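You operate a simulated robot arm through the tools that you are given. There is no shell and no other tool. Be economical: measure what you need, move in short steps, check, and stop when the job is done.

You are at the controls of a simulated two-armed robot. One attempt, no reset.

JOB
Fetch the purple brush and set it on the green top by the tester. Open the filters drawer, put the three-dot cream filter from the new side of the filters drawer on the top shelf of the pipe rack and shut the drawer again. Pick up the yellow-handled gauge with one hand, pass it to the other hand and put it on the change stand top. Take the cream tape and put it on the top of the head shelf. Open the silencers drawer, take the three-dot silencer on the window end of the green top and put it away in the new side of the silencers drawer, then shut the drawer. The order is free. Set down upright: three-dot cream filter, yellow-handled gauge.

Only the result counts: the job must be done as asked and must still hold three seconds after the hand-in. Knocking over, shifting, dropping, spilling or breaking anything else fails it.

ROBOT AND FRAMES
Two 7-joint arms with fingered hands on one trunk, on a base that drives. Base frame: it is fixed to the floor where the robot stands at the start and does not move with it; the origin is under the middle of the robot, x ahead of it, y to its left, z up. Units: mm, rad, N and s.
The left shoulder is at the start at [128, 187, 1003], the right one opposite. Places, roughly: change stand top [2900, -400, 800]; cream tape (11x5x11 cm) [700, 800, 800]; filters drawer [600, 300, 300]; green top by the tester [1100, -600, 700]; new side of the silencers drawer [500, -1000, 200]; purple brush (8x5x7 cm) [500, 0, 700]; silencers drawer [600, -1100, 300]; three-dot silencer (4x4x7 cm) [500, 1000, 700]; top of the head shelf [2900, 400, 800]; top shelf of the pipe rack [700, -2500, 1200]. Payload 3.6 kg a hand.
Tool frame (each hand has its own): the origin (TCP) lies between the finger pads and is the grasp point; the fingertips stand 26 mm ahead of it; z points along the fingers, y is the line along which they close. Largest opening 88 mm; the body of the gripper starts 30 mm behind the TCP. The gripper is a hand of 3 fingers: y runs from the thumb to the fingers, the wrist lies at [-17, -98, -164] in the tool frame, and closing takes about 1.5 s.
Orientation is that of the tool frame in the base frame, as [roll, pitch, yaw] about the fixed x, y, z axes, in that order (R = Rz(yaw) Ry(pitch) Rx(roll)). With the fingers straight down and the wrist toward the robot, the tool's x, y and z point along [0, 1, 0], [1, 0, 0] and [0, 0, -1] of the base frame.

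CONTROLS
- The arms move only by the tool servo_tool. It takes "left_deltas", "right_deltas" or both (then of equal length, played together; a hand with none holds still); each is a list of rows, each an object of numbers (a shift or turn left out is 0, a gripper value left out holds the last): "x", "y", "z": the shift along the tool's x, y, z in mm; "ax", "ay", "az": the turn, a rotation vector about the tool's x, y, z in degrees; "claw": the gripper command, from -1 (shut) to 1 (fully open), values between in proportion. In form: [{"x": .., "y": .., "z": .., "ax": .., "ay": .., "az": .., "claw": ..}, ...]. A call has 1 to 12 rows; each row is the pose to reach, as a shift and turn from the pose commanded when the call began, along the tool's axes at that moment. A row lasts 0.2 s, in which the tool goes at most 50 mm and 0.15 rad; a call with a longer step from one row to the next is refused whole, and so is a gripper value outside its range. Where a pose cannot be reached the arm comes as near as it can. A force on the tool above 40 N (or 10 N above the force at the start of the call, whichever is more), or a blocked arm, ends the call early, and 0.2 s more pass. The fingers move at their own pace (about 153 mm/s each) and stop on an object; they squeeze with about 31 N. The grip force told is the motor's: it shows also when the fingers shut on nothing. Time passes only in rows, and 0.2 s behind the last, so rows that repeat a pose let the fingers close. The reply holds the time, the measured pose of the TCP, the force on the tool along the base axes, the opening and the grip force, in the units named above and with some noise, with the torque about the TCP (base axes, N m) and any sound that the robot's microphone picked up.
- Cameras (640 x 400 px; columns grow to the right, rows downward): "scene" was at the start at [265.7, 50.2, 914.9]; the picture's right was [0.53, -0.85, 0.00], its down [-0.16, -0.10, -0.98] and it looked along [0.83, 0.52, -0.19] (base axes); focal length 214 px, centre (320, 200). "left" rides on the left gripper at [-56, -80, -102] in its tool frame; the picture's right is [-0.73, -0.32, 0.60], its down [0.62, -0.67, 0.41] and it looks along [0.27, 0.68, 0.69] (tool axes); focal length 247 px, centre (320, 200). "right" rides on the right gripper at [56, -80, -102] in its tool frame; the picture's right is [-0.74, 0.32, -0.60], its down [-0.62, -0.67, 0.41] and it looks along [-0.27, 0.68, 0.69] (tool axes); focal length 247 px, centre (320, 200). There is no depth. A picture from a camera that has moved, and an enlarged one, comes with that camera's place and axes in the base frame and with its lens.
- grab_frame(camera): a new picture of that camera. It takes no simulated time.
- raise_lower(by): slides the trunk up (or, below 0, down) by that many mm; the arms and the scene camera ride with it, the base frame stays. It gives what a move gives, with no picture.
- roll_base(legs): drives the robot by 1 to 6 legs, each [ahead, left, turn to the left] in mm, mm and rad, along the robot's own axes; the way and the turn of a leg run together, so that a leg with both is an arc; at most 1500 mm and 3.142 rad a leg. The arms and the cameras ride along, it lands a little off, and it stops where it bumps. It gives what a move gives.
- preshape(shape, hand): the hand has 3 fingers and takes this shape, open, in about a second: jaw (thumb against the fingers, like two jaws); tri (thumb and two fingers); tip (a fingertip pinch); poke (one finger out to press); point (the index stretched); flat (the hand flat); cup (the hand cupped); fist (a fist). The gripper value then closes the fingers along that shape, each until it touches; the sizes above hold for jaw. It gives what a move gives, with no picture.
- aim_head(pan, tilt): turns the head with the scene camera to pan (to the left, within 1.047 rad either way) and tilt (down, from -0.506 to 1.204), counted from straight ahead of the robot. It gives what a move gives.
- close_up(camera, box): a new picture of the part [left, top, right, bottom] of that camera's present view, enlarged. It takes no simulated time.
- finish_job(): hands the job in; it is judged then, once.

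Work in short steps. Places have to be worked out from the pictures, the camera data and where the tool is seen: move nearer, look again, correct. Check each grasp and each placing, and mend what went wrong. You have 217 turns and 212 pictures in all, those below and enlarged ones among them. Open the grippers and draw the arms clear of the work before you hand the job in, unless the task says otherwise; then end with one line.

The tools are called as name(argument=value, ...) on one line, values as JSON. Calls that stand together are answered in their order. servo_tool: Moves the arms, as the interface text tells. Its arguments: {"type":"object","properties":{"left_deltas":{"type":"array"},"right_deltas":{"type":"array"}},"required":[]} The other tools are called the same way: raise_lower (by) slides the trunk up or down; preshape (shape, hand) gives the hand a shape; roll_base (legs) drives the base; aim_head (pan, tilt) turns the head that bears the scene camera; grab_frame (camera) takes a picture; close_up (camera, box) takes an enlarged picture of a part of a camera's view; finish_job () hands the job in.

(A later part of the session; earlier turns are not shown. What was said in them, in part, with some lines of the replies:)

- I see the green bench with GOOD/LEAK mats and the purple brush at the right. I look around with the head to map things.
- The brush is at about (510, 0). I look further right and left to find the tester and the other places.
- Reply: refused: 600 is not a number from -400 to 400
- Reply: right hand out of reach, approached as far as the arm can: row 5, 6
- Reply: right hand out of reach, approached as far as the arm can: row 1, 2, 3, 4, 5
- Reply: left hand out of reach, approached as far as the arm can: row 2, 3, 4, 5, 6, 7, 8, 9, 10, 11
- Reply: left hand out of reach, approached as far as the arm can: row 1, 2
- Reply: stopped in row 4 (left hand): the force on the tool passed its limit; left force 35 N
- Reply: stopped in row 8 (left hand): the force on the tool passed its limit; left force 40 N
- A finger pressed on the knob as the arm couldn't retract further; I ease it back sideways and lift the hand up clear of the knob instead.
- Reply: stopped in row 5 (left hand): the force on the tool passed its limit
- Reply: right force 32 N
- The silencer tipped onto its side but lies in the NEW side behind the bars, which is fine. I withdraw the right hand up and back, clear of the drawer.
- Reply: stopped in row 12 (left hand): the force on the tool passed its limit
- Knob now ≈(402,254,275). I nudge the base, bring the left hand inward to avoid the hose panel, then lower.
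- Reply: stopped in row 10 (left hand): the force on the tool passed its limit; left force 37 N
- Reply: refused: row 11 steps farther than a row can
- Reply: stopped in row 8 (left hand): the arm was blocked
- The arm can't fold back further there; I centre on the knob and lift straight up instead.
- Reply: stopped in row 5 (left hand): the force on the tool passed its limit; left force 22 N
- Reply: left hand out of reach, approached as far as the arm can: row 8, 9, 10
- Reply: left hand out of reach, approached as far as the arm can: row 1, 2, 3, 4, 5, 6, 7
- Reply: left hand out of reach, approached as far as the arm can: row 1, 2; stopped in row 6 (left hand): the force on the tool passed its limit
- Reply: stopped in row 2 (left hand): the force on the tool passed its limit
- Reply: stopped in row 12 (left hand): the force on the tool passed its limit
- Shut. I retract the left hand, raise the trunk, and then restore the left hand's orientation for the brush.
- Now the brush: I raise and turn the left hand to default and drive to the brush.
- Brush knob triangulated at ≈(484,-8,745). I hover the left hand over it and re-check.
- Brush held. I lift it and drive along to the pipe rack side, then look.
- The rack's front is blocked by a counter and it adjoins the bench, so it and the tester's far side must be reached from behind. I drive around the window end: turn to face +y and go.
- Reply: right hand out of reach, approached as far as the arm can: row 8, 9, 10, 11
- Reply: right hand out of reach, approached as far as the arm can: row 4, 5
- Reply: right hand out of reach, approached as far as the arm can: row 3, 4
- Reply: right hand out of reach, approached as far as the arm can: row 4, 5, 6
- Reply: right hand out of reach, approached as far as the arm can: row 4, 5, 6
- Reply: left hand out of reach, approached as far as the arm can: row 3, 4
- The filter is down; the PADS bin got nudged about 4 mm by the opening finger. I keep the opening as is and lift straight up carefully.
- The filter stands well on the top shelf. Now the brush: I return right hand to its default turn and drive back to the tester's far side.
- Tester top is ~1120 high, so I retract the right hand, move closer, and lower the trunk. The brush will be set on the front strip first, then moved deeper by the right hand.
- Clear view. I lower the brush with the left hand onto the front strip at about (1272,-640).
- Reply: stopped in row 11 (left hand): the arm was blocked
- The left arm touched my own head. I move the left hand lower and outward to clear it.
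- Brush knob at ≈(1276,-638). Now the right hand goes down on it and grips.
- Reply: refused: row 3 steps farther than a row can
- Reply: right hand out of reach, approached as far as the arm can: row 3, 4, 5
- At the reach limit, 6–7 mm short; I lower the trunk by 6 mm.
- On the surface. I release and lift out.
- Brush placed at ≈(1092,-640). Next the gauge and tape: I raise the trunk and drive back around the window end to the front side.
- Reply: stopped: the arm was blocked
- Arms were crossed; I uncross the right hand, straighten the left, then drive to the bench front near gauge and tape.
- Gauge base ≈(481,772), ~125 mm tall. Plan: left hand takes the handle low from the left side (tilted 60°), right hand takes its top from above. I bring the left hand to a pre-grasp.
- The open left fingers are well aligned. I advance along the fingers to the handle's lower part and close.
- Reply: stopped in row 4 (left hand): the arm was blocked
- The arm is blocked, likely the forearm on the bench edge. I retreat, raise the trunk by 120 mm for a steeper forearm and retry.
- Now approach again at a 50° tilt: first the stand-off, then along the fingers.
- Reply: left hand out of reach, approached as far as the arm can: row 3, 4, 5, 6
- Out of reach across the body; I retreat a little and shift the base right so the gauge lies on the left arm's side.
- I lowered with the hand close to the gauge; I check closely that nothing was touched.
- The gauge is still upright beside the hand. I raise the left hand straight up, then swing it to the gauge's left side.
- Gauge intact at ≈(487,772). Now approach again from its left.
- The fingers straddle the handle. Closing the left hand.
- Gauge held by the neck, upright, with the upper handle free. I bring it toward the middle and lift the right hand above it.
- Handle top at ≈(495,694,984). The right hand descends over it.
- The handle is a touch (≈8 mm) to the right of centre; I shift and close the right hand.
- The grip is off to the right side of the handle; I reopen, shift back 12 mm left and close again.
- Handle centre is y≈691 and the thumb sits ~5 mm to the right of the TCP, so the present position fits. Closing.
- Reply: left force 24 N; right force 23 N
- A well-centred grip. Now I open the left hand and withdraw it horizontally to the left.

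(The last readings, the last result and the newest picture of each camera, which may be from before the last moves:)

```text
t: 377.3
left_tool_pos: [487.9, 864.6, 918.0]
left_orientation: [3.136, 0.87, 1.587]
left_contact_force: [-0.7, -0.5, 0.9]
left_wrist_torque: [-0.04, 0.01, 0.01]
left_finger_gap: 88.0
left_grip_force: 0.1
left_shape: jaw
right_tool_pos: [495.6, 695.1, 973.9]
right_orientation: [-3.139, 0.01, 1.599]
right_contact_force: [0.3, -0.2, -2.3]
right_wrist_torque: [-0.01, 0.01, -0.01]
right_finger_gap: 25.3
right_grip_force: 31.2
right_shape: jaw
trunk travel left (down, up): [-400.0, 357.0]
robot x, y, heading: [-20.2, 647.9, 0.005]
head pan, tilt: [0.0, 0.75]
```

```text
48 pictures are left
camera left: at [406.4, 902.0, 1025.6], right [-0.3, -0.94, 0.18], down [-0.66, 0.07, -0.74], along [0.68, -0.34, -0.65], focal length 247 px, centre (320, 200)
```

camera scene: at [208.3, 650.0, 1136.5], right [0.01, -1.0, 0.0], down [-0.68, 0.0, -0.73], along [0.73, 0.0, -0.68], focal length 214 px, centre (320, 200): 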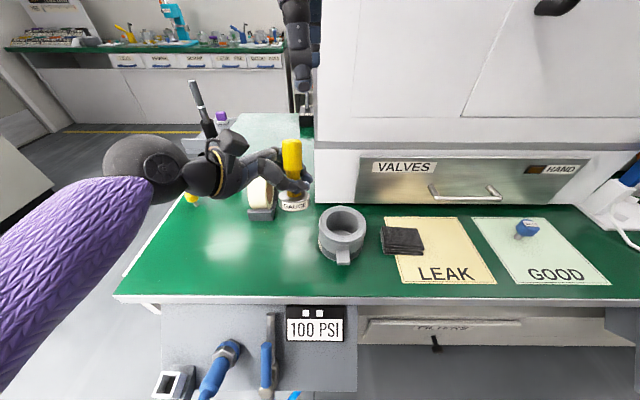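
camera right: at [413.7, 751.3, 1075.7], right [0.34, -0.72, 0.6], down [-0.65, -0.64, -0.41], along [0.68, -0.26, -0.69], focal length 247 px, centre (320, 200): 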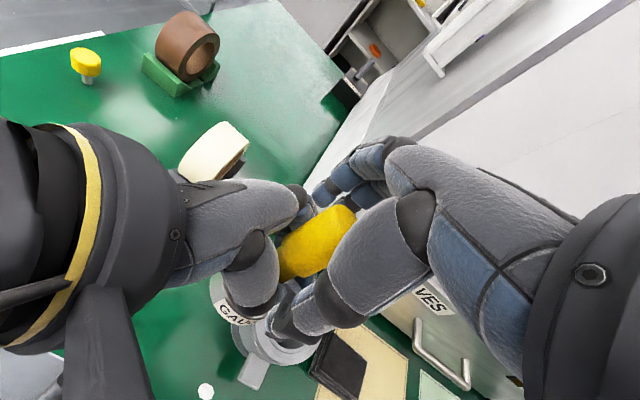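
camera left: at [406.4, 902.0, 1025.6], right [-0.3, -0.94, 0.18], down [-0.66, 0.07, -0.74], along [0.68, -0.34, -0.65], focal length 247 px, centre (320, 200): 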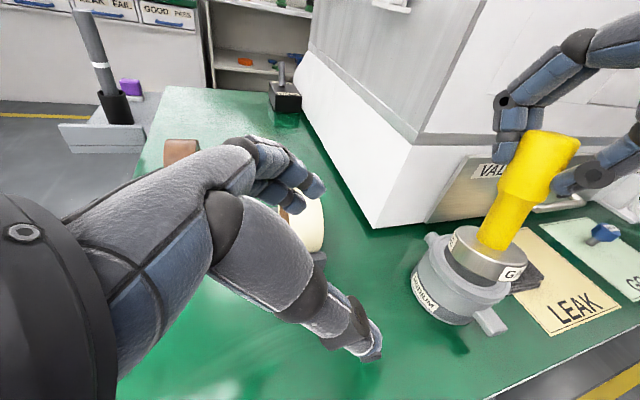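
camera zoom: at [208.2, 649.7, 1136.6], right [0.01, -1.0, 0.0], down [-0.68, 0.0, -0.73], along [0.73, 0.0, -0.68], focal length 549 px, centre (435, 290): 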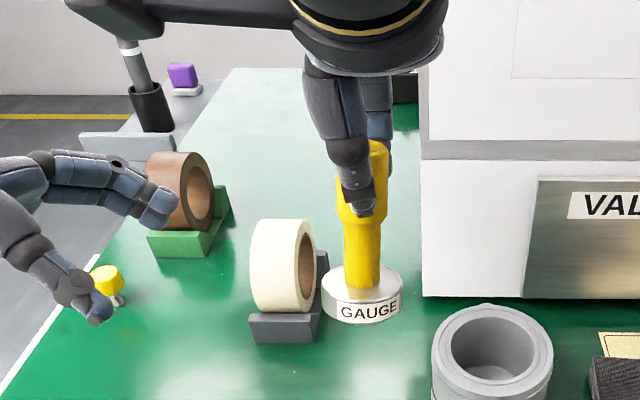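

Handover done: the gauge is in the right hand. Now I straighten the left hand and turn it to close across the tape's width.

servo_tool(left_deltas=[{"x": -6, "y": 5, "z": -6, "ay": 7}, {"x": -12, "y": 10, "z": -12, "ay": 14}, {"x": -18, "y": 15, "z": -18, "ay": 21}, {"x": -24, "y": 20, "z": -24, "ay": 28}, {"x": -30, "y": 25, "z": -30, "ay": 35}, {"x": -36, "y": 30, "z": -36, "ay": 42}, {"x": -42, "y": 35, "z": -42, "ay": 49.8}])

servo_tool(left_deltas=[{"x": -5, "y": 9, "az": 8.2}, {"x": -10, "y": 18, "az": 16.4}, {"x": -15, "y": 27, "az": 24.6}, {"x": -20, "y": 36, "az": 32.8}, {"x": -25, "y": 45, "az": 41}, {"x": -30, "y": 54, "az": 49.2}, {"x": -35, "y": 63, "az": 57.4}, {"x": -40, "y": 72, "az": 65.6}, {"x": -45, "y": 81, "az": 73.8}, {"x": -50, "y": 90, "az": 82}, {"x": -55, "y": 98, "az": 90}])

grab_frame(camera="left")

close_up(camera="scene", box=[150, 120, 370, 260])

```text
t: 378.9
left_tool_pos: [522.1, 869.7, 975.4]
left_orientation: [3.14, -0.003, 1.592]
left_contact_force: [-0.2, -0.3, -0.4]
left_wrist_torque: [0.02, -0.01, 0.02]
left_finger_gap: 87.8
left_grip_force: 0.1
left_shape: jaw
right_tool_pos: [494.7, 695.3, 974.5]
right_orientation: [-3.14, 0.007, 1.596]
right_contact_force: [0.7, 0.0, -2.5]
right_wrist_torque: [0.01, -0.04, 0.03]
right_finger_gap: 25.3
right_grip_force: 30.9
right_shape: jaw
trunk travel left (down, up): [-400.0, 357.0]
robot x, y, heading: [-18.7, 645.2, 0.005]
head pan, tilt: [0.0, 0.75]
```

```text
t: 381.3
left_tool_pos: [597.3, 813.5, 977.8]
left_orientation: [3.141, -0.002, 0.02]
left_contact_force: [0.3, 0.7, 0.8]
left_wrist_torque: [0.0, 0.0, 0.01]
left_finger_gap: 87.8
left_grip_force: 0.1
left_shape: jaw
left hand out of reach, approached as far as the arm can: row 11
right_tool_pos: [494.2, 694.8, 974.2]
right_orientation: [-3.141, 0.009, 1.596]
right_contact_force: [0.3, 0.2, -2.3]
right_wrist_torque: [-0.01, -0.02, 0.0]
right_finger_gap: 25.4
right_grip_force: 30.8
right_shape: jaw
trunk travel left (down, up): [-400.0, 357.0]
robot x, y, heading: [-17.7, 646.4, 0.004]
head pan, tilt: [0.0, 0.75]
```

```text
47 pictures are left
camera left: at [539.5, 890.1, 1077.9], right [-0.74, 0.3, -0.6], down [0.61, 0.68, -0.41], along [0.28, -0.67, -0.69], focal length 247 px, centre (320, 200)
```

left: 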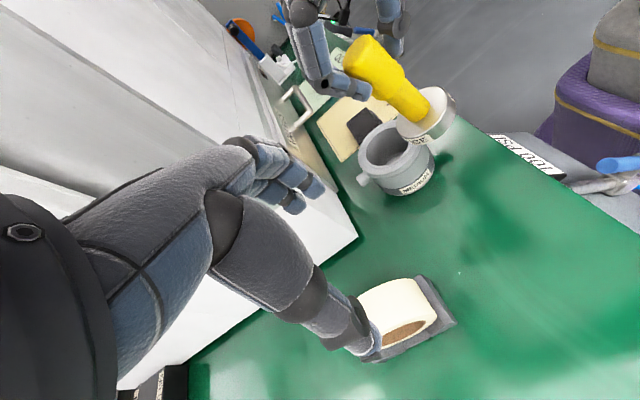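

```text
2.86 times, centred on (260, 190) of scene
camera zoom: at [208.4, 649.8, 1136.5], right [0.01, -1.0, 0.0], down [-0.68, 0.0, -0.73], along [0.73, 0.0, -0.68], focal length 613 px, centre (491, 229)
```

zoom: 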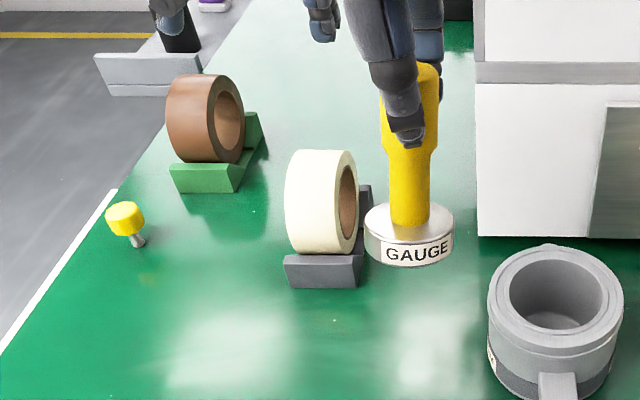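

Tape centre estimated ≈(617,811), top z≈830. I move the base forward 40 mm for reach, then refine above it.

roll_base(legs=[[40, 0, 0]])

servo_tool(left_deltas=[{"x": -8, "y": 1, "z": 25}, {"x": -16, "y": 2, "z": 55}, {"x": -18, "y": 2, "z": 85}])

grab_frame(camera="left")

close_up(camera="scene", box=[150, 120, 370, 260])

```text
t: 382.2
left_tool_pos: [640.3, 813.0, 975.6]
left_orientation: [3.141, 0.002, 0.021]
left_contact_force: [0.9, 0.2, -0.1]
left_wrist_torque: [-0.03, -0.01, 0.0]
left_finger_gap: 87.8
left_grip_force: 0.1
left_shape: jaw
right_tool_pos: [537.7, 695.7, 972.3]
right_orientation: [-3.137, 0.009, 1.596]
right_contact_force: [-0.1, -0.6, -1.5]
right_wrist_torque: [0.02, 0.01, 0.01]
right_finger_gap: 25.4
right_grip_force: 30.6
right_shape: jaw
trunk travel left (down, up): [-400.0, 357.0]
robot x, y, heading: [19.9, 650.2, 0.005]
head pan, tilt: [0.0, 0.75]
```

```text
t: 383.0
left_tool_pos: [616.7, 810.3, 890.6]
left_orientation: [3.141, -0.004, 0.019]
left_contact_force: [-0.7, 0.7, -0.4]
left_wrist_torque: [0.02, 0.02, 0.03]
left_finger_gap: 87.8
left_grip_force: 0.0
left_shape: jaw
left hand out of reach, approached as far as the arm can: row 3
right_tool_pos: [535.3, 694.4, 973.4]
right_orientation: [-3.141, 0.007, 1.598]
right_contact_force: [-1.0, -0.3, -1.4]
right_wrist_torque: [0.0, -0.03, -0.05]
right_finger_gap: 25.3
right_grip_force: 31.2
right_shape: jaw
trunk travel left (down, up): [-400.0, 357.0]
robot x, y, heading: [23.7, 643.8, 0.005]
head pan, tilt: [0.0, 0.75]
```

```text
45 pictures are left
camera left: at [558.1, 887.3, 991.4], right [-0.74, 0.3, -0.6], down [0.61, 0.68, -0.41], along [0.28, -0.67, -0.69], focal length 247 px, centre (320, 200)
```

left: 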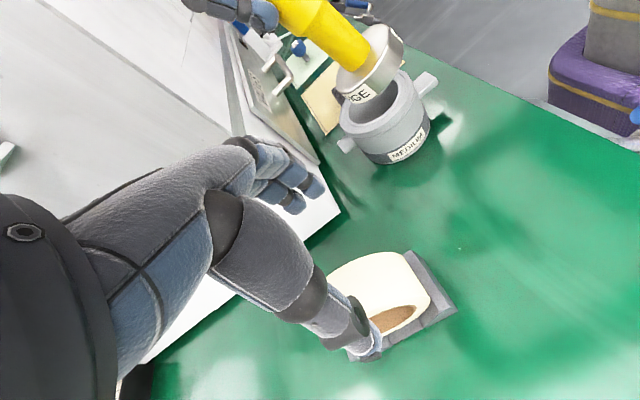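

```text
2.86 times, centred on (260, 190) of scene
camera zoom: at [248.8, 649.0, 1136.5], right [0.01, -1.0, 0.0], down [-0.68, 0.0, -0.73], along [0.73, 0.0, -0.68], focal length 613 px, centre (491, 229)
```

zoom: 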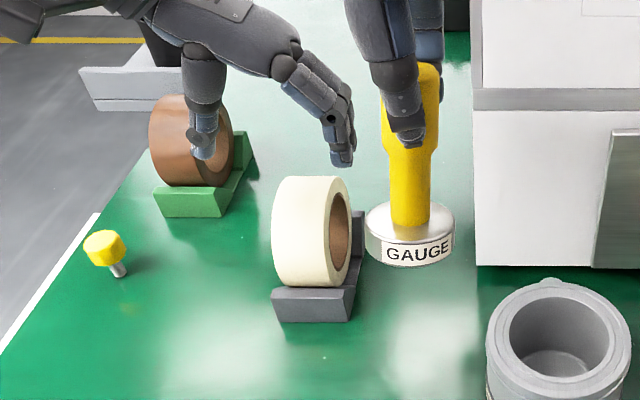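

Cross-checking with the known gauge position shows the scene view is the truer one: tape at ≈(617,799). I shift left hand to y=799, lift the gauge higher, and use the trunk to lower the hand over the tape.

servo_tool(left_deltas=[{"y": 6}, {"y": 11}, {"y": 11}], right_deltas=[{"z": -40}, {"z": -80}, {"z": -110}])

raise_lower(by=-82)

close_up(camera="scene", box=[150, 80, 370, 220])

grab_frame(camera="left")

```text
t: 383.8
left_tool_pos: [617.8, 800.8, 891.7]
left_orientation: [-3.141, -0.001, 0.023]
left_contact_force: [0.0, -0.2, 0.3]
left_wrist_torque: [0.0, 0.0, 0.01]
left_finger_gap: 87.8
left_grip_force: 0.0
left_shape: jaw
right_tool_pos: [537.7, 693.9, 1083.6]
right_orientation: [-3.139, 0.011, 1.598]
right_contact_force: [0.0, 0.0, -1.3]
right_wrist_torque: [0.01, -0.08, -0.05]
right_finger_gap: 25.3
right_grip_force: 30.7
right_shape: jaw
trunk travel left (down, up): [-400.0, 357.0]
robot x, y, heading: [21.3, 645.6, 0.006]
head pan, tilt: [0.0, 0.75]
```

```text
t: 385.0
left_tool_pos: [618.9, 799.0, 785.0]
left_orientation: [-3.14, 0.046, 0.019]
left_contact_force: [-0.3, 0.7, 0.5]
left_wrist_torque: [0.02, -0.03, 0.01]
left_finger_gap: 88.0
left_grip_force: 0.2
left_shape: jaw
right_tool_pos: [534.9, 695.3, 1002.0]
right_orientation: [3.141, 0.008, 1.595]
right_contact_force: [0.2, 0.6, -2.6]
right_wrist_torque: [-0.03, -0.03, -0.01]
right_finger_gap: 25.2
right_grip_force: 30.9
right_shape: jaw
trunk travel left (down, up): [-318.0, 439.0]
robot x, y, heading: [18.7, 646.9, 0.004]
head pan, tilt: [0.0, 0.75]
```

```text
2.86 times, centred on (260, 150) of scene
camera zoom: at [258.9, 649.4, 1048.9], right [0.01, -1.0, 0.0], down [-0.68, 0.0, -0.73], along [0.73, 0.0, -0.68], focal length 613 px, centre (491, 343)
```

zoom: 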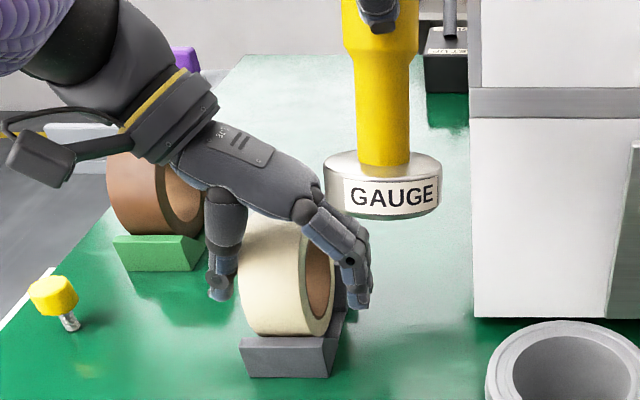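

```text
42 pictures are left
camera left: at [564.3, 876.3, 888.6], right [-0.77, 0.3, -0.56], down [0.59, 0.68, -0.44], along [0.25, -0.67, -0.7], focal length 247 px, centre (320, 200)
```

left: 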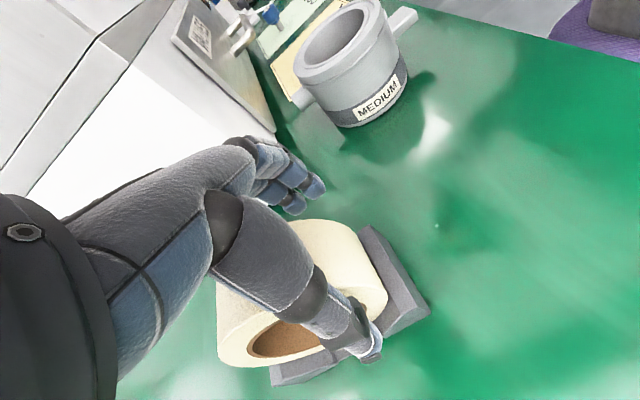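

Hand straddles the tape, but too low (at the hole). I raise 33 mm so the pads take the rim, then close.

servo_tool(left_deltas=[{"z": -20}, {"z": -34}, {"z": -34, "claw": -1}, {"z": -34, "claw": -1}, {"z": -34, "claw": -1}, {"z": -34, "claw": -1}, {"z": -34, "claw": -1}, {"z": -34, "claw": -1}, {"z": -34, "claw": -1}])

close_up(camera="scene", box=[150, 80, 370, 220])

```text
t: 387.0
left_tool_pos: [628.9, 799.9, 816.1]
left_orientation: [3.141, 0.048, 0.017]
left_contact_force: [0.1, -1.5, 9.7]
left_wrist_torque: [0.11, -0.01, -0.1]
left_finger_gap: 37.7
left_grip_force: 30.7
left_shape: jaw
left hand out of reach, approached as far as the arm can: row 1, 2, 3, 4, 5, 6, 7, 8, 9
right_tool_pos: [533.8, 694.4, 1001.2]
right_orientation: [3.141, 0.008, 1.595]
right_contact_force: [-0.2, 0.6, -1.4]
right_wrist_torque: [0.02, -0.03, -0.01]
right_finger_gap: 25.1
right_grip_force: 30.8
right_shape: jaw
trunk travel left (down, up): [-318.0, 439.0]
robot x, y, heading: [27.1, 649.3, 0.006]
head pan, tilt: [0.0, 0.75]
```

```text
2.86 times, centred on (260, 150) of scene
camera zoom: at [258.6, 649.0, 1048.8], right [0.01, -1.0, 0.0], down [-0.68, 0.0, -0.73], along [0.73, 0.0, -0.68], focal length 613 px, centre (491, 343)
```

zoom: 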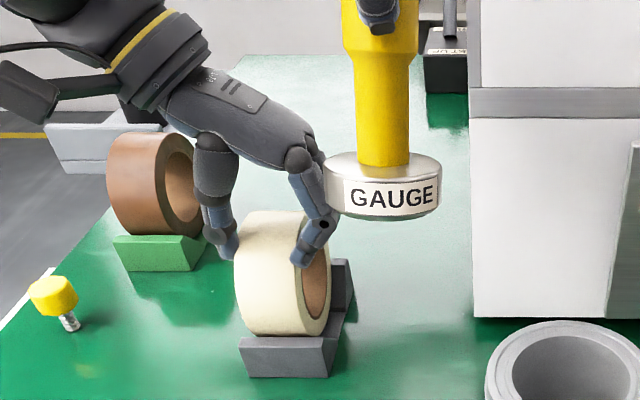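

The rim is gripped. I lift with the trunk and check.

raise_lower(by=150)

grab_frame(camera="scene")

```text
t: 388.7
left_tool_pos: [623.1, 799.5, 1006.1]
left_orientation: [3.141, -0.026, 0.018]
left_contact_force: [-0.5, 0.6, -2.2]
left_wrist_torque: [0.0, 0.09, -0.02]
left_finger_gap: 37.7
left_grip_force: 31.2
left_shape: jaw
right_tool_pos: [536.4, 694.4, 1151.4]
right_orientation: [-3.14, 0.008, 1.599]
right_contact_force: [-0.2, -0.6, -2.5]
right_wrist_torque: [-0.02, 0.01, -0.02]
right_finger_gap: 24.8
right_grip_force: 30.9
right_shape: jaw
trunk travel left (down, up): [-468.0, 289.0]
robot x, y, heading: [19.6, 648.3, 0.004]
head pan, tilt: [0.0, 0.75]
```

```text
40 pictures are left
camera scene: at [242.8, 649.3, 1207.9], right [0.01, -1.0, 0.0], down [-0.68, 0.0, -0.73], along [0.73, 0.0, -0.68], focal length 214 px, centre (320, 200)
```

scene: 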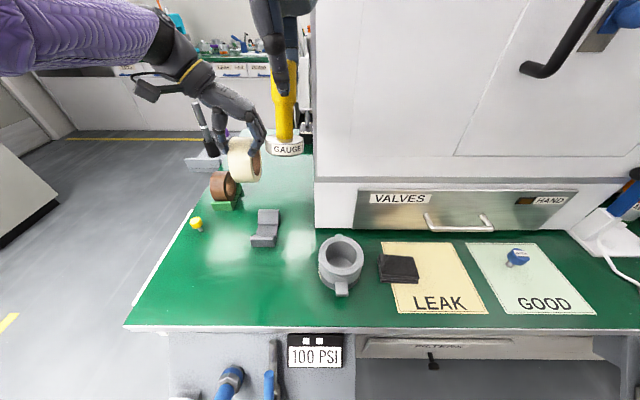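

Both items are held. I back off and drive around the window end to the back aisle, facing the back shelves.

roll_base(legs=[[-280, 0, 0], [0, 1010, 0], [1100, 0, 0], [1050, 0, 0]])

aim_head(pan=-0.7, tilt=0.5)

grab_frame(camera="scene")

```text
t: 405.9
left_tool_pos: [2501.2, 1832.6, 1006.3]
left_orientation: [3.141, -0.025, 0.014]
left_contact_force: [0.3, 0.2, -0.8]
left_wrist_torque: [-0.03, 0.04, -0.03]
left_finger_gap: 37.5
left_grip_force: 30.9
left_shape: jaw
right_tool_pos: [2412.3, 1728.0, 1150.9]
right_orientation: [-3.14, 0.009, 1.592]
right_contact_force: [0.4, -0.2, -2.1]
right_wrist_torque: [0.0, 0.01, 0.0]
right_finger_gap: 25.2
right_grip_force: 30.8
right_shape: jaw
trunk travel left (down, up): [-468.0, 289.0]
robot x, y, heading: [1894.3, 1683.6, -0.006]
head pan, tilt: [0.0, 0.75]
```

```text
t: 406.9
left_tool_pos: [2501.3, 1831.7, 1005.8]
left_orientation: [3.141, -0.024, 0.013]
left_contact_force: [-0.5, -0.6, -2.4]
left_wrist_torque: [-0.01, 0.03, 0.01]
left_finger_gap: 37.7
left_grip_force: 31.2
left_shape: jaw
right_tool_pos: [2411.2, 1727.2, 1151.4]
right_orientation: [-3.139, 0.008, 1.592]
right_contact_force: [-0.3, -0.5, -3.1]
right_wrist_torque: [-0.03, 0.02, 0.01]
right_finger_gap: 25.3
right_grip_force: 30.6
right_shape: jaw
trunk travel left (down, up): [-468.0, 289.0]
robot x, y, heading: [1894.3, 1681.6, -0.0]
head pan, tilt: [-0.7, 0.499]
```

```text
39 pictures are left
camera scene: at [2104.9, 1624.2, 1230.1], right [-0.64, -0.77, 0.0], down [-0.37, 0.31, -0.88], along [0.67, -0.56, -0.48], focal length 214 px, centre (320, 200)
```

scene: 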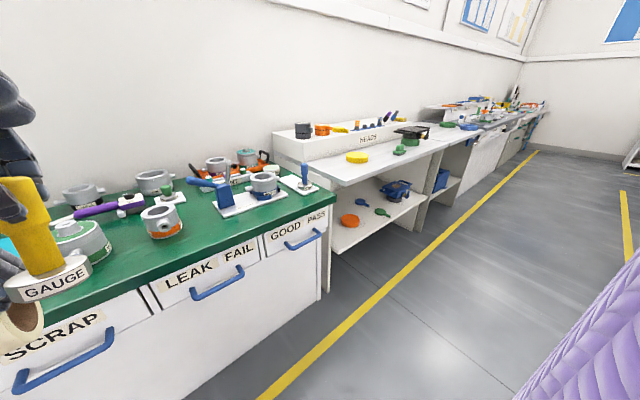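

Head shelf visible ahead-right. I back off slightly and slide right to face it.

roll_base(legs=[[-80, 0, 0], [0, -1180, 0]])

aim_head(pan=0.0, tilt=0.5)

grab_frame(camera="scene")

```text
t: 413.5
left_tool_pos: [2431.1, 685.4, 1006.1]
left_orientation: [-3.141, -0.025, 0.037]
left_contact_force: [0.0, -0.4, -1.3]
left_wrist_torque: [-0.02, 0.03, 0.02]
left_finger_gap: 37.7
left_grip_force: 30.8
left_shape: jaw
right_tool_pos: [2344.5, 578.9, 1151.4]
right_orientation: [-3.138, 0.006, 1.615]
right_contact_force: [0.2, 0.0, -1.7]
right_wrist_torque: [0.01, -0.01, -0.01]
right_finger_gap: 25.1
right_grip_force: 31.2
right_shape: jaw
trunk travel left (down, up): [-468.0, 289.0]
robot x, y, heading: [1829.8, 524.6, 0.023]
head pan, tilt: [-0.7, 0.499]
```

```text
t: 414.6
left_tool_pos: [2431.2, 684.6, 1006.7]
left_orientation: [3.14, -0.025, 0.037]
left_contact_force: [0.8, 1.1, -2.2]
left_wrist_torque: [-0.01, 0.0, -0.02]
left_finger_gap: 37.6
left_grip_force: 31.2
left_shape: jaw
right_tool_pos: [2344.2, 578.4, 1152.2]
right_orientation: [-3.14, 0.009, 1.615]
right_contact_force: [1.0, -0.1, -1.6]
right_wrist_torque: [0.04, 0.02, 0.01]
right_finger_gap: 25.4
right_grip_force: 31.6
right_shape: jaw
trunk travel left (down, up): [-468.0, 289.0]
robot x, y, heading: [1828.4, 520.2, 0.018]
head pan, tilt: [0.0, 0.499]
```

```text
38 pictures are left
camera scene: at [2060.1, 527.5, 1230.1], right [0.02, -1.0, 0.0], down [-0.48, -0.01, -0.88], along [0.88, 0.02, -0.48], focal length 214 px, centre (320, 200)
```

scene: 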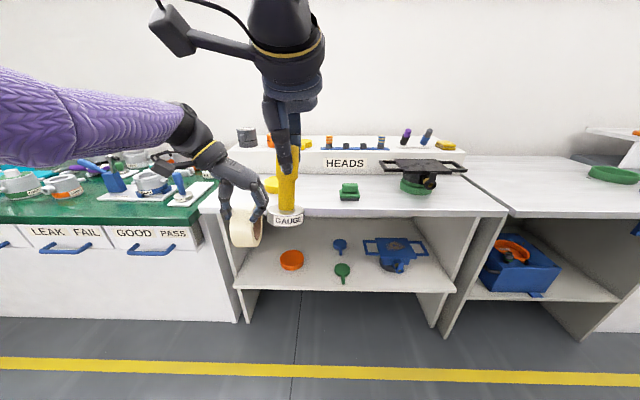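

The head shelf top has free room around (2850,600) between the yellow disc and the green piece. To stop the tape rolling I want it to lie flat, so I test a 55° sideways tilt in free air.

servo_tool(left_deltas=[{"x": -10, "z": -5, "ax": -8}, {"x": -20, "z": -10, "ax": -16}, {"x": -30, "z": -15, "ax": -24}, {"x": -40, "z": -20, "ax": -32}, {"x": -50, "z": -25, "ax": -40}, {"x": -60, "z": -30, "ax": -48}, {"x": -60, "z": -30, "ax": -55}])

grab_frame(camera="scene")

```text
t: 416.2
left_tool_pos: [2372.4, 683.9, 1033.5]
left_orientation: [2.177, -0.024, 0.034]
left_contact_force: [0.5, 0.7, -1.5]
left_wrist_torque: [0.02, 0.02, 0.02]
left_finger_gap: 37.1
left_grip_force: 30.8
left_shape: jaw
left hand out of reach, approached as far as the arm can: row 1, 2, 3, 4, 5, 6
right_tool_pos: [2344.5, 579.3, 1152.1]
right_orientation: [-3.139, 0.009, 1.615]
right_contact_force: [-0.1, -0.2, -2.5]
right_wrist_torque: [-0.01, -0.04, -0.03]
right_finger_gap: 25.2
right_grip_force: 30.7
right_shape: jaw
trunk travel left (down, up): [-468.0, 289.0]
robot x, y, heading: [1828.2, 523.2, 0.024]
head pan, tilt: [0.0, 0.499]
```

```text
37 pictures are left
camera scene: at [2060.1, 527.6, 1230.1], right [0.02, -1.0, 0.0], down [-0.48, -0.01, -0.88], along [0.88, 0.02, -0.48], focal length 214 px, centre (320, 200)
```

scene: 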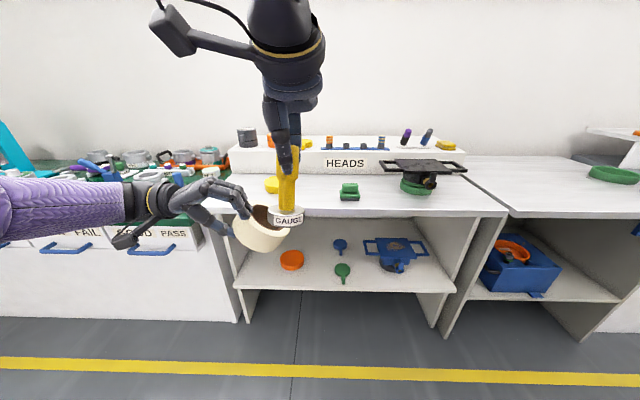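

Tilt works. I move the gauge hand further right, then drive up to the shelf.

servo_tool(right_deltas=[{"x": -40}, {"x": -80}, {"x": -120}, {"x": -150}])

roll_base(legs=[[470, 0, -0.02]])

aim_head(pan=0.2, tilt=0.75)

grab_frame(camera="scene")

```text
t: 417.2
left_tool_pos: [2372.2, 683.4, 1033.6]
left_orientation: [2.182, -0.025, 0.035]
left_contact_force: [-0.5, -0.1, -2.1]
left_wrist_torque: [0.05, 0.02, -0.02]
left_finger_gap: 36.4
left_grip_force: 31.3
left_shape: jaw
right_tool_pos: [2352.4, 428.9, 1153.3]
right_orientation: [-3.14, 0.008, 1.613]
right_contact_force: [0.7, 0.4, -2.4]
right_wrist_torque: [-0.02, -0.01, -0.03]
right_finger_gap: 25.1
right_grip_force: 31.1
right_shape: jaw
trunk travel left (down, up): [-468.0, 289.0]
robot x, y, heading: [1828.4, 520.1, 0.02]
head pan, tilt: [0.0, 0.499]
```

```text
t: 420.0
left_tool_pos: [2849.8, 673.6, 1032.5]
left_orientation: [2.183, -0.024, 0.011]
left_contact_force: [0.0, -0.5, -0.2]
left_wrist_torque: [0.07, 0.07, 0.02]
left_finger_gap: 36.4
left_grip_force: 31.1
left_shape: jaw
right_tool_pos: [2824.3, 418.6, 1152.9]
right_orientation: [-3.14, 0.008, 1.588]
right_contact_force: [0.9, -0.2, -2.1]
right_wrist_torque: [-0.03, -0.02, -0.03]
right_finger_gap: 25.1
right_grip_force: 31.4
right_shape: jaw
trunk travel left (down, up): [-468.0, 289.0]
robot x, y, heading: [2304.2, 526.6, -0.002]
head pan, tilt: [0.0, 0.499]
```

```text
t: 420.8
left_tool_pos: [2849.8, 674.1, 1034.2]
left_orientation: [2.181, -0.025, 0.008]
left_contact_force: [-0.9, -0.6, -1.6]
left_wrist_torque: [0.04, 0.04, -0.02]
left_finger_gap: 36.4
left_grip_force: 30.9
left_shape: jaw
right_tool_pos: [2823.9, 419.2, 1153.3]
right_orientation: [-3.139, 0.009, 1.588]
right_contact_force: [0.2, -0.2, -2.7]
right_wrist_torque: [-0.02, -0.03, -0.01]
right_finger_gap: 25.0
right_grip_force: 31.1
right_shape: jaw
trunk travel left (down, up): [-468.0, 289.0]
robot x, y, heading: [2305.4, 529.4, -0.007]
head pan, tilt: [0.201, 0.75]
```

```text
36 pictures are left
camera scene: at [2524.1, 542.8, 1208.2], right [0.2, -0.98, 0.0], down [-0.67, -0.13, -0.73], along [0.72, 0.14, -0.68], focal length 214 px, centre (320, 200)
```

scene: 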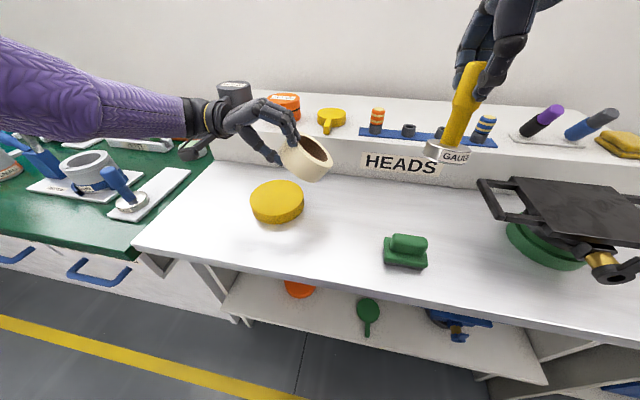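

Landing spot must be between the yellow disc and the green block, y≈560. I move the tape there and down to ~50 mm above.

servo_tool(left_deltas=[{"y": 23, "z": 33}, {"y": 46, "z": 66}, {"y": 14, "z": 88}, {"y": -25, "z": 115}, {"y": -64, "z": 142}])

grab_frame(camera="scene")

```text
t: 422.0
left_tool_pos: [2805.7, 599.6, 949.3]
left_orientation: [2.18, -0.025, 0.011]
left_contact_force: [0.2, 0.3, -2.2]
left_wrist_torque: [0.06, 0.03, 0.01]
left_finger_gap: 36.3
left_grip_force: 30.6
left_shape: jaw
left hand out of reach, approached as far as the arm can: row 1, 2, 3, 4, 5
right_tool_pos: [2823.4, 420.0, 1153.2]
right_orientation: [-3.138, 0.007, 1.589]
right_contact_force: [-0.7, -0.1, -2.0]
right_wrist_torque: [-0.02, -0.02, 0.02]
right_finger_gap: 25.1
right_grip_force: 31.3
right_shape: jaw
trunk travel left (down, up): [-468.0, 289.0]
robot x, y, heading: [2305.9, 522.8, -0.007]
head pan, tilt: [0.201, 0.75]
```

```text
35 pictures are left
camera scene: at [2524.3, 542.7, 1208.1], right [0.2, -0.98, 0.0], down [-0.67, -0.13, -0.73], along [0.72, 0.14, -0.68], focal length 214 px, centre (320, 200)
```

scene: 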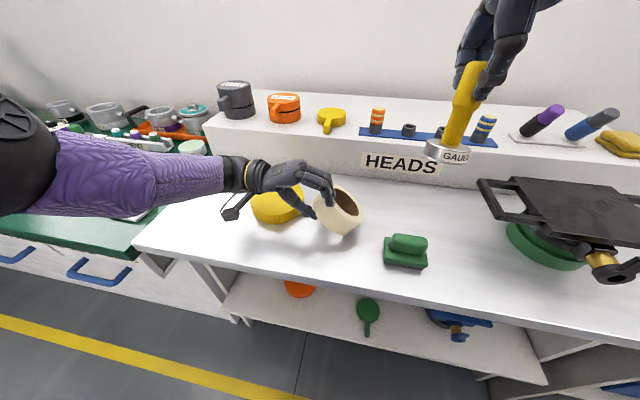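

Reach-limited in x; I drive 50 mm closer and lower with the trunk.

roll_base(legs=[[55, 0, 0]])

raise_lower(by=-45)

grab_frame(camera="scene")

```text
t: 422.9
left_tool_pos: [2861.6, 600.0, 948.0]
left_orientation: [2.181, -0.022, 0.01]
left_contact_force: [0.5, 0.1, -1.5]
left_wrist_torque: [0.03, 0.05, -0.03]
left_finger_gap: 36.3
left_grip_force: 31.2
left_shape: jaw
right_tool_pos: [2881.8, 420.0, 1152.6]
right_orientation: [-3.137, 0.007, 1.588]
right_contact_force: [1.3, -0.2, -2.1]
right_wrist_torque: [-0.02, -0.02, -0.04]
right_finger_gap: 25.2
right_grip_force: 31.6
right_shape: jaw
trunk travel left (down, up): [-468.0, 289.0]
robot x, y, heading: [2357.9, 525.6, -0.004]
head pan, tilt: [0.201, 0.75]
```

```text
t: 423.8
left_tool_pos: [2861.7, 600.2, 901.6]
left_orientation: [2.182, -0.022, 0.01]
left_contact_force: [-0.4, -1.2, -0.4]
left_wrist_torque: [0.03, -0.03, 0.01]
left_finger_gap: 14.8
left_grip_force: 31.4
left_shape: jaw
right_tool_pos: [2879.8, 418.6, 1108.9]
right_orientation: [-3.14, 0.01, 1.588]
right_contact_force: [-0.6, -1.0, -2.2]
right_wrist_torque: [-0.01, 0.0, -0.02]
right_finger_gap: 25.0
right_grip_force: 31.2
right_shape: jaw
trunk travel left (down, up): [-423.0, 334.0]
robot x, y, heading: [2357.4, 526.8, -0.004]
head pan, tilt: [0.201, 0.75]
```

```text
34 pictures are left
camera scene: at [2582.7, 542.4, 1161.1], right [0.2, -0.98, 0.0], down [-0.67, -0.13, -0.73], along [0.72, 0.14, -0.68], focal length 214 px, centre (320, 200)
```

scene: 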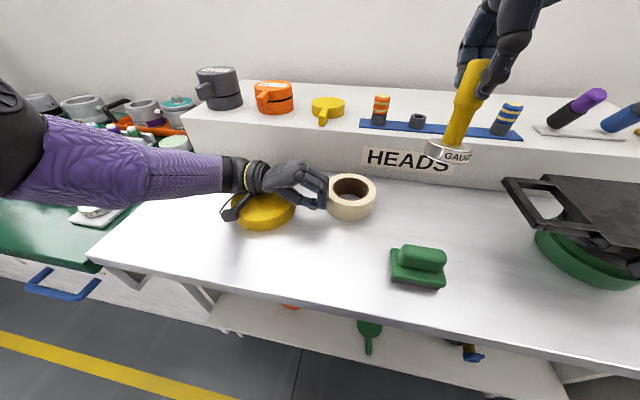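

The tape slipped free on contact and now lies flat on the shelf — good. I raise the trunk to free the hand and check the yellow disc.

raise_lower(by=120)

servo_tool(left_deltas=[{"z": -25, "ax": 7, "claw": 0}, {"z": -50, "ax": 14, "claw": 0}, {"z": -75, "ax": 21, "claw": 0}, {"z": -95, "ax": 28, "claw": 0}, {"z": -110, "ax": 36, "claw": 0}, {"z": -120, "ax": 44, "claw": 0}, {"z": -120, "ax": 52, "claw": 0}])

roll_base(legs=[[-250, 0, 0]])

grab_frame(camera="scene")

```text
t: 425.3
left_tool_pos: [2861.1, 601.4, 1034.8]
left_orientation: [2.178, -0.047, 0.005]
left_contact_force: [-0.5, 0.1, 0.0]
left_wrist_torque: [-0.01, 0.02, -0.01]
left_finger_gap: 14.7
left_grip_force: 31.1
left_shape: jaw
right_tool_pos: [2878.0, 419.3, 1227.6]
right_orientation: [-3.141, 0.008, 1.586]
right_contact_force: [0.5, -0.4, -2.8]
right_wrist_torque: [0.01, 0.01, 0.01]
right_finger_gap: 25.0
right_grip_force: 31.1
right_shape: jaw
trunk travel left (down, up): [-543.0, 214.0]
robot x, y, heading: [2360.6, 527.9, -0.007]
head pan, tilt: [0.201, 0.75]
```

```text
t: 426.9
left_tool_pos: [2953.3, 699.4, 1071.4]
left_orientation: [3.088, -0.046, 0.006]
left_contact_force: [0.4, 0.8, 0.0]
left_wrist_torque: [0.0, 0.01, 0.0]
left_finger_gap: 43.7
left_grip_force: 0.1
left_shape: jaw
left hand out of reach, approached as far as the arm can: row 1, 2, 3, 4, 5, 6, 7
right_tool_pos: [2878.8, 418.2, 1227.6]
right_orientation: [-3.14, 0.006, 1.586]
right_contact_force: [0.9, -1.6, -2.2]
right_wrist_torque: [-0.01, -0.02, 0.02]
right_finger_gap: 25.0
right_grip_force: 31.1
right_shape: jaw
trunk travel left (down, up): [-543.0, 214.0]
robot x, y, heading: [2360.1, 525.2, -0.005]
head pan, tilt: [0.201, 0.75]
```

```text
t: 428.7
left_tool_pos: [2709.0, 701.2, 1072.3]
left_orientation: [3.085, -0.046, 0.006]
left_contact_force: [-0.6, 1.2, 0.1]
left_wrist_torque: [-0.02, -0.02, 0.0]
left_finger_gap: 43.5
left_grip_force: 0.1
left_shape: jaw
right_tool_pos: [2634.2, 420.2, 1228.4]
right_orientation: [3.141, 0.008, 1.588]
right_contact_force: [-0.3, -0.3, -2.0]
right_wrist_torque: [-0.01, -0.05, 0.0]
right_finger_gap: 25.1
right_grip_force: 31.1
right_shape: jaw
trunk travel left (down, up): [-543.0, 214.0]
robot x, y, heading: [2113.7, 527.4, -0.002]
head pan, tilt: [0.201, 0.75]
```

```text
33 pictures are left
camera scene: at [2330.9, 543.4, 1285.9], right [0.2, -0.98, 0.0], down [-0.67, -0.13, -0.73], along [0.72, 0.14, -0.68], focal length 214 px, centre (320, 200)
```

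scene: 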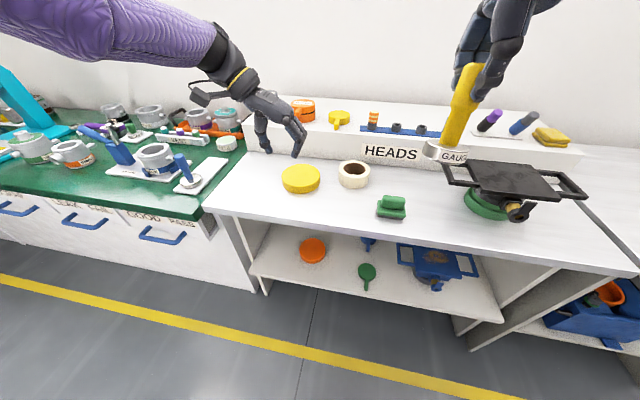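

Tape lies flat on the head shelf, disc unmoved. Now to the change stand: I slide right.

roll_base(legs=[[-60, 0, 0], [0, -850, 0]])

aim_head(pan=-0.1, tilt=0.65)

grab_frame(camera="scene")

```text
t: 433.7
left_tool_pos: [2647.7, -130.8, 1071.1]
left_orientation: [3.088, -0.045, 0.009]
left_contact_force: [-0.1, 0.7, 0.1]
left_wrist_torque: [0.01, -0.02, 0.02]
left_finger_gap: 43.7
left_grip_force: 0.0
left_shape: jaw
right_tool_pos: [2575.4, -412.3, 1228.6]
right_orientation: [-3.141, 0.006, 1.588]
right_contact_force: [0.4, -0.3, -2.7]
right_wrist_torque: [-0.02, 0.02, 0.02]
right_finger_gap: 24.9
right_grip_force: 31.2
right_shape: jaw
trunk travel left (down, up): [-543.0, 214.0]
robot x, y, heading: [2055.3, -303.7, -0.005]
head pan, tilt: [0.201, 0.75]
```

```text
t: 434.5
left_tool_pos: [2647.4, -131.9, 1071.3]
left_orientation: [3.085, -0.048, 0.007]
left_contact_force: [-0.5, -0.4, 0.1]
left_wrist_torque: [-0.04, 0.01, -0.01]
left_finger_gap: 43.4
left_grip_force: 0.0
left_shape: jaw
right_tool_pos: [2574.2, -412.7, 1228.8]
right_orientation: [-3.139, 0.01, 1.589]
right_contact_force: [1.1, 0.2, -1.8]
right_wrist_torque: [-0.02, -0.04, 0.01]
right_finger_gap: 25.0
right_grip_force: 31.2
right_shape: jaw
trunk travel left (down, up): [-543.0, 214.0]
robot x, y, heading: [2054.5, -304.6, -0.006]
head pan, tilt: [-0.099, 0.649]
```

```text
32 pictures are left
camera scene: at [2275.7, -314.6, 1294.3], right [-0.1, -0.99, 0.0], down [-0.6, 0.06, -0.8], along [0.79, -0.08, -0.61], focal length 214 px, centre (320, 200)
```

scene: 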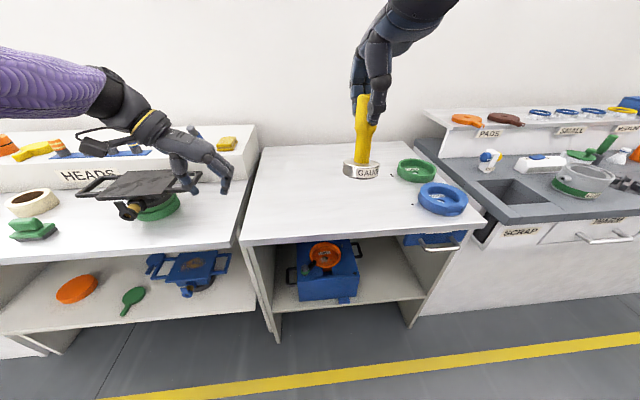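

The change stand's left-centre is free. I drive up to it with the left hand drawn back.

servo_tool(left_deltas=[{"x": -30, "z": -20}, {"x": -60, "z": -40}, {"x": -90, "z": -60}, {"x": -120, "z": -70}])

roll_base(legs=[[285, 0, 0]])

servo_tool(right_deltas=[{"z": 40}, {"z": 85}, {"z": 130}, {"z": 175}, {"z": 215}, {"z": 240}])

grab_frame(camera="scene")

```text
t: 435.5
left_tool_pos: [2654.3, -118.9, 1101.4]
left_orientation: [3.085, -0.045, 0.008]
left_contact_force: [-0.2, -0.2, 0.6]
left_wrist_torque: [-0.03, -0.02, 0.01]
left_finger_gap: 43.6
left_grip_force: 0.1
left_shape: jaw
left hand out of reach, approached as far as the arm can: row 1, 2, 3, 4
right_tool_pos: [2574.5, -412.3, 1228.1]
right_orientation: [-3.14, 0.009, 1.589]
right_contact_force: [-0.4, 0.1, -2.5]
right_wrist_torque: [-0.02, -0.04, -0.02]
right_finger_gap: 24.9
right_grip_force: 30.9
right_shape: jaw
trunk travel left (down, up): [-543.0, 214.0]
robot x, y, heading: [2055.7, -303.4, -0.006]
head pan, tilt: [-0.099, 0.649]
```

```text
t: 437.5
left_tool_pos: [2944.6, -118.0, 1101.0]
left_orientation: [3.086, -0.043, 0.01]
left_contact_force: [0.2, 0.0, 0.5]
left_wrist_torque: [0.01, 0.02, -0.02]
left_finger_gap: 44.0
left_grip_force: 0.0
left_shape: jaw
right_tool_pos: [2864.1, -411.5, 1227.4]
right_orientation: [-3.141, 0.009, 1.59]
right_contact_force: [0.3, -1.0, -1.5]
right_wrist_torque: [-0.03, -0.01, -0.01]
right_finger_gap: 25.0
right_grip_force: 31.0
right_shape: jaw
trunk travel left (down, up): [-543.0, 214.0]
robot x, y, heading: [2344.3, -307.0, -0.002]
head pan, tilt: [-0.099, 0.649]
```

```text
t: 438.9
left_tool_pos: [2942.8, -117.7, 1101.3]
left_orientation: [3.085, -0.047, 0.01]
left_contact_force: [0.8, 0.1, -0.3]
left_wrist_torque: [0.01, -0.03, 0.01]
left_finger_gap: 43.7
left_grip_force: 0.2
left_shape: jaw
right_tool_pos: [2861.2, -416.2, 989.3]
right_orientation: [-3.14, 0.007, 1.589]
right_contact_force: [-0.4, 0.0, -2.8]
right_wrist_torque: [-0.01, 0.03, -0.01]
right_finger_gap: 25.0
right_grip_force: 30.9
right_shape: jaw
trunk travel left (down, up): [-543.0, 214.0]
robot x, y, heading: [2344.5, -305.7, 0.001]
head pan, tilt: [-0.099, 0.649]
```

```text
31 pictures are left
camera scene: at [2563.9, -314.9, 1294.3], right [-0.1, -0.99, 0.0], down [-0.6, 0.06, -0.8], along [0.79, -0.08, -0.6], focal length 214 px, centre (320, 200)
```

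scene: 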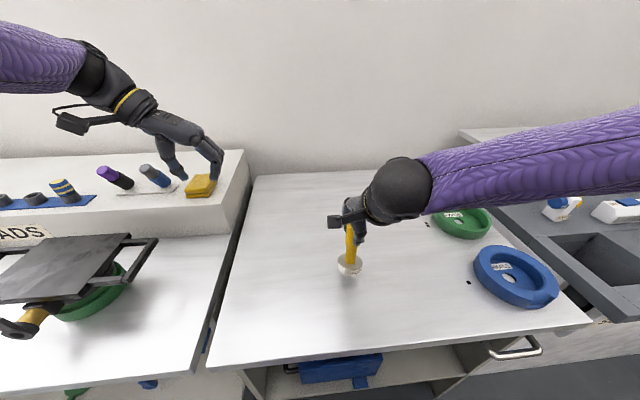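

Free surface below. I check the gauge's tilt, then descend.

close_up(camera="scene", box=[290, 200, 410, 300])

grab_frame(camera="right")

```text
4.00 times, centred on (350, 250) of scene
camera zoom: at [2563.9, -314.9, 1294.3], right [-0.1, -0.99, 0.0], down [-0.6, 0.06, -0.8], along [0.79, -0.08, -0.6], focal length 858 px, centre (200, 0)
```

zoom: 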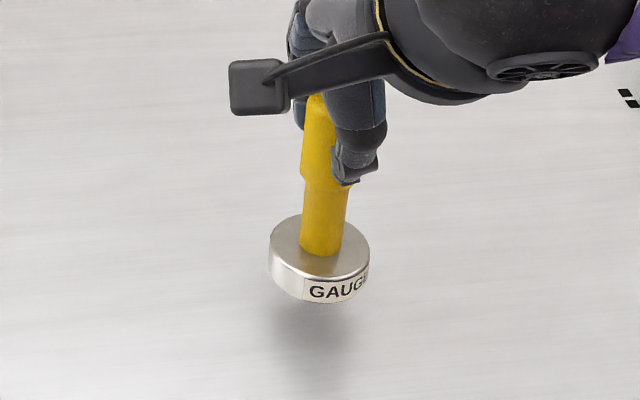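

```text
29 pictures are left
camera right: at [2780.6, -361.1, 1090.2], right [0.33, -0.72, 0.6], down [-0.65, -0.64, -0.41], along [0.68, -0.26, -0.69], focal length 247 px, centre (320, 200)
```

right: 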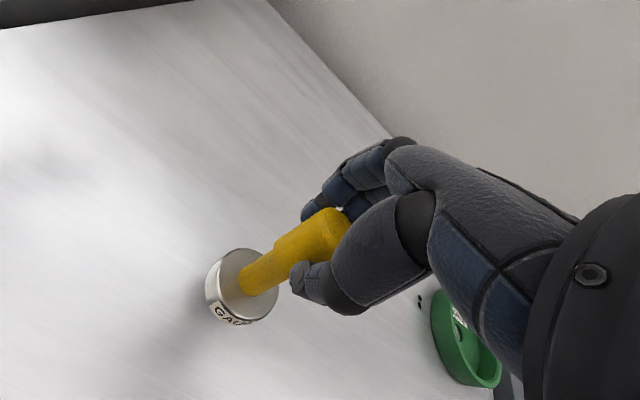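

Tilt is only a few degrees. I descend in small steps to contact.

servo_tool(right_deltas=[{"z": 20}, {"z": 32}, {"z": 38}])

close_up(camera="scene", box=[290, 200, 410, 300])

```text
t: 439.7
left_tool_pos: [2941.0, -118.4, 1103.4]
left_orientation: [3.084, -0.05, 0.007]
left_contact_force: [0.4, -0.1, 0.3]
left_wrist_torque: [0.04, -0.02, 0.02]
left_finger_gap: 43.7
left_grip_force: 0.1
left_shape: jaw
right_tool_pos: [2862.3, -413.4, 956.3]
right_orientation: [3.133, 0.002, 1.59]
right_contact_force: [-3.4, -0.6, 28.7]
right_wrist_torque: [-0.03, 0.22, -0.03]
right_finger_gap: 27.2
right_grip_force: 31.0
right_shape: jaw
trunk travel left (down, up): [-543.0, 214.0]
robot x, y, heading: [2340.5, -307.4, -0.001]
head pan, tilt: [-0.099, 0.649]
```

```text
4.00 times, centred on (350, 250) of scene
camera zoom: at [2560.5, -314.4, 1295.4], right [-0.1, -0.99, 0.0], down [-0.6, 0.06, -0.8], along [0.79, -0.08, -0.6], focal length 858 px, centre (200, 0)
```

zoom: 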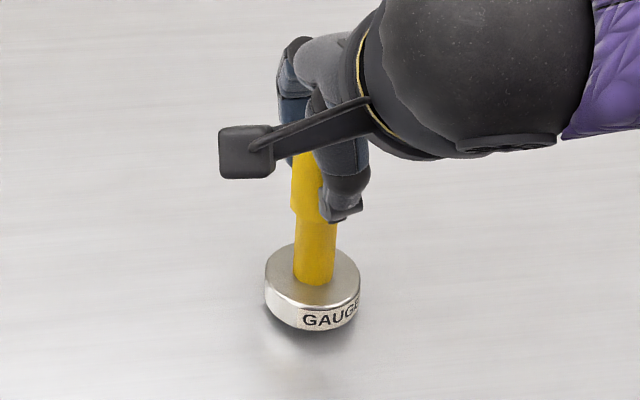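

Contact (29 N). I relieve slightly and open the hand slowly.

servo_tool(right_deltas=[{"z": -1}, {"z": -2}, {"z": -2, "claw": -0.3}, {"z": -2, "claw": -0.15}, {"z": -2, "claw": 0.0}, {"z": -2, "claw": 0.2}, {"z": -2, "claw": 0.4}, {"z": -2, "claw": 0.4}])

close_up(camera="scene", box=[290, 200, 410, 300])

```text
t: 441.5
left_tool_pos: [2943.7, -119.1, 1100.4]
left_orientation: [3.086, -0.047, 0.008]
left_contact_force: [1.2, 0.1, 0.1]
left_wrist_torque: [0.01, 0.01, -0.02]
left_finger_gap: 43.6
left_grip_force: 0.0
left_shape: jaw
right_tool_pos: [2862.4, -414.0, 952.2]
right_orientation: [-3.141, 0.008, 1.591]
right_contact_force: [-0.5, 0.4, 0.3]
right_wrist_torque: [-0.07, 0.03, 0.0]
right_finger_gap: 61.2
right_grip_force: 0.1
right_shape: jaw
trunk travel left (down, up): [-543.0, 214.0]
robot x, y, heading: [2343.0, -305.8, -0.005]
head pan, tilt: [-0.099, 0.649]
```

```text
4.00 times, centred on (350, 250) of scene
camera zoom: at [2563.8, -315.0, 1294.3], right [-0.1, -0.99, 0.0], down [-0.6, 0.06, -0.8], along [0.79, -0.08, -0.6], focal length 858 px, centre (200, 0)
```

zoom: 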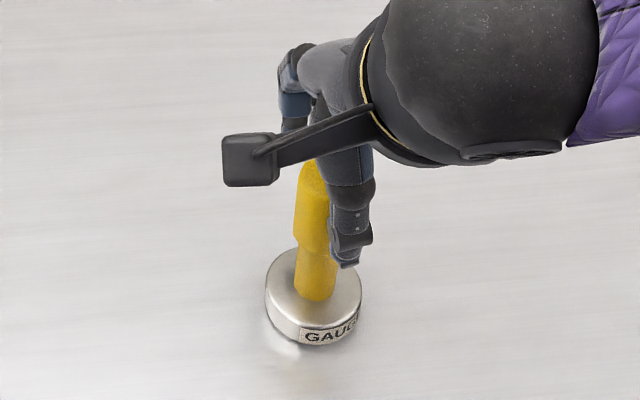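

The gauge stands flat and upright. I open fully, lift straight up and back away.

servo_tool(right_deltas=[{"claw": 0.8}, {"claw": 0.8}, {"z": -20, "claw": 0.8}, {"z": -60, "claw": 0.8}, {"z": -105, "claw": 0.8}, {"z": -150, "claw": 0.8}, {"z": -190, "claw": 0.8}])

roll_base(legs=[[-350, 0, 0]])

aim_head(pan=0.2, tilt=0.55)

grab_frame(camera="scene")

```text
t: 443.1
left_tool_pos: [2942.0, -118.7, 1101.5]
left_orientation: [3.085, -0.047, 0.009]
left_contact_force: [-0.9, -0.4, 1.2]
left_wrist_torque: [-0.05, -0.01, 0.01]
left_finger_gap: 43.5
left_grip_force: 0.0
left_shape: jaw
right_tool_pos: [2861.6, -414.9, 1141.1]
right_orientation: [-3.139, 0.008, 1.59]
right_contact_force: [0.1, -0.2, 1.1]
right_wrist_torque: [0.0, 0.0, 0.02]
right_finger_gap: 78.9
right_grip_force: 0.1
right_shape: jaw
trunk travel left (down, up): [-543.0, 214.0]
robot x, y, heading: [2342.3, -303.5, 0.001]
head pan, tilt: [-0.099, 0.649]
```

```text
t: 445.3
left_tool_pos: [2597.4, -120.4, 1101.4]
left_orientation: [3.086, -0.048, 0.004]
left_contact_force: [-0.6, -0.4, -0.6]
left_wrist_torque: [0.02, 0.0, 0.01]
left_finger_gap: 43.6
left_grip_force: 0.1
left_shape: jaw
right_tool_pos: [2513.4, -416.5, 1139.3]
right_orientation: [-3.14, 0.007, 1.586]
right_contact_force: [0.0, -0.9, 0.6]
right_wrist_torque: [-0.01, 0.0, -0.03]
right_finger_gap: 79.0
right_grip_force: 0.2
right_shape: jaw
trunk travel left (down, up): [-543.0, 214.0]
robot x, y, heading: [1998.5, -304.9, -0.005]
head pan, tilt: [-0.099, 0.649]
```

```text
t: 446.1
left_tool_pos: [2598.3, -119.9, 1100.9]
left_orientation: [3.086, -0.045, 0.006]
left_contact_force: [0.7, 0.4, -0.8]
left_wrist_torque: [-0.01, -0.02, 0.02]
left_finger_gap: 43.8
left_grip_force: 0.0
left_shape: jaw
right_tool_pos: [2514.8, -415.6, 1139.9]
right_orientation: [3.141, 0.008, 1.585]
right_contact_force: [-0.1, 0.6, -1.0]
right_wrist_torque: [-0.03, -0.01, -0.01]
right_finger_gap: 79.0
right_grip_force: 0.0
right_shape: jaw
trunk travel left (down, up): [-543.0, 214.0]
robot x, y, heading: [1997.6, -305.7, -0.006]
head pan, tilt: [0.201, 0.55]
```

```text
26 pictures are left
camera scene: at [2220.1, -288.4, 1303.1], right [0.19, -0.98, 0.0], down [-0.51, -0.1, -0.85], along [0.84, 0.17, -0.52], focal length 214 px, centre (320, 200)
```

scene: 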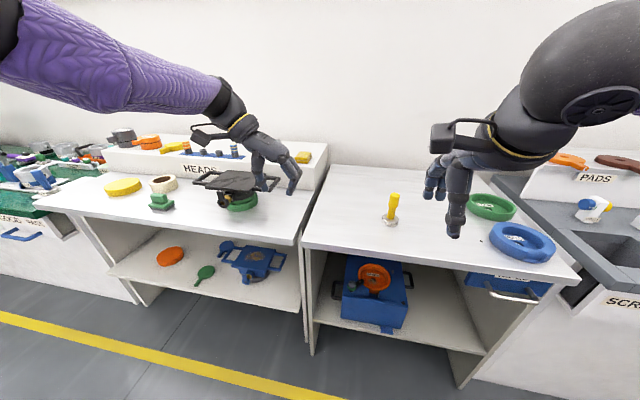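

All five placements look right: the gauge is upright, the tape is flat, both drawers are shut and the hands are open and clear. I hand in.

servo_tool(left_deltas=[{"claw": 1}, {"claw": 1}], right_deltas=[{"claw": 1}, {"claw": 1}])

finish_job()

```text
t: 446.7
left_tool_pos: [2598.2, -120.7, 1100.9]
left_orientation: [3.084, -0.047, 0.003]
left_contact_force: [0.0, -0.3, 1.3]
left_wrist_torque: [0.01, 0.0, -0.02]
left_finger_gap: 87.8
left_grip_force: 0.0
left_shape: jaw
right_tool_pos: [2515.0, -416.7, 1140.8]
right_orientation: [-3.141, 0.007, 1.583]
right_contact_force: [0.0, -1.0, 0.0]
right_wrist_torque: [0.02, 0.02, 0.0]
right_finger_gap: 87.7
right_grip_force: 0.0
right_shape: jaw
trunk travel left (down, up): [-543.0, 214.0]
robot x, y, heading: [1999.9, -306.0, -0.005]
head pan, tilt: [0.201, 0.55]
```

```text
The job is handed in.
```

I handed the job in with all five placements done and both drawers shut, but the PADS bin on the pipe rack got nudged about 4 mm, which may count as shifting something else; the silencer also tipped onto its side inside the new side of its drawer.
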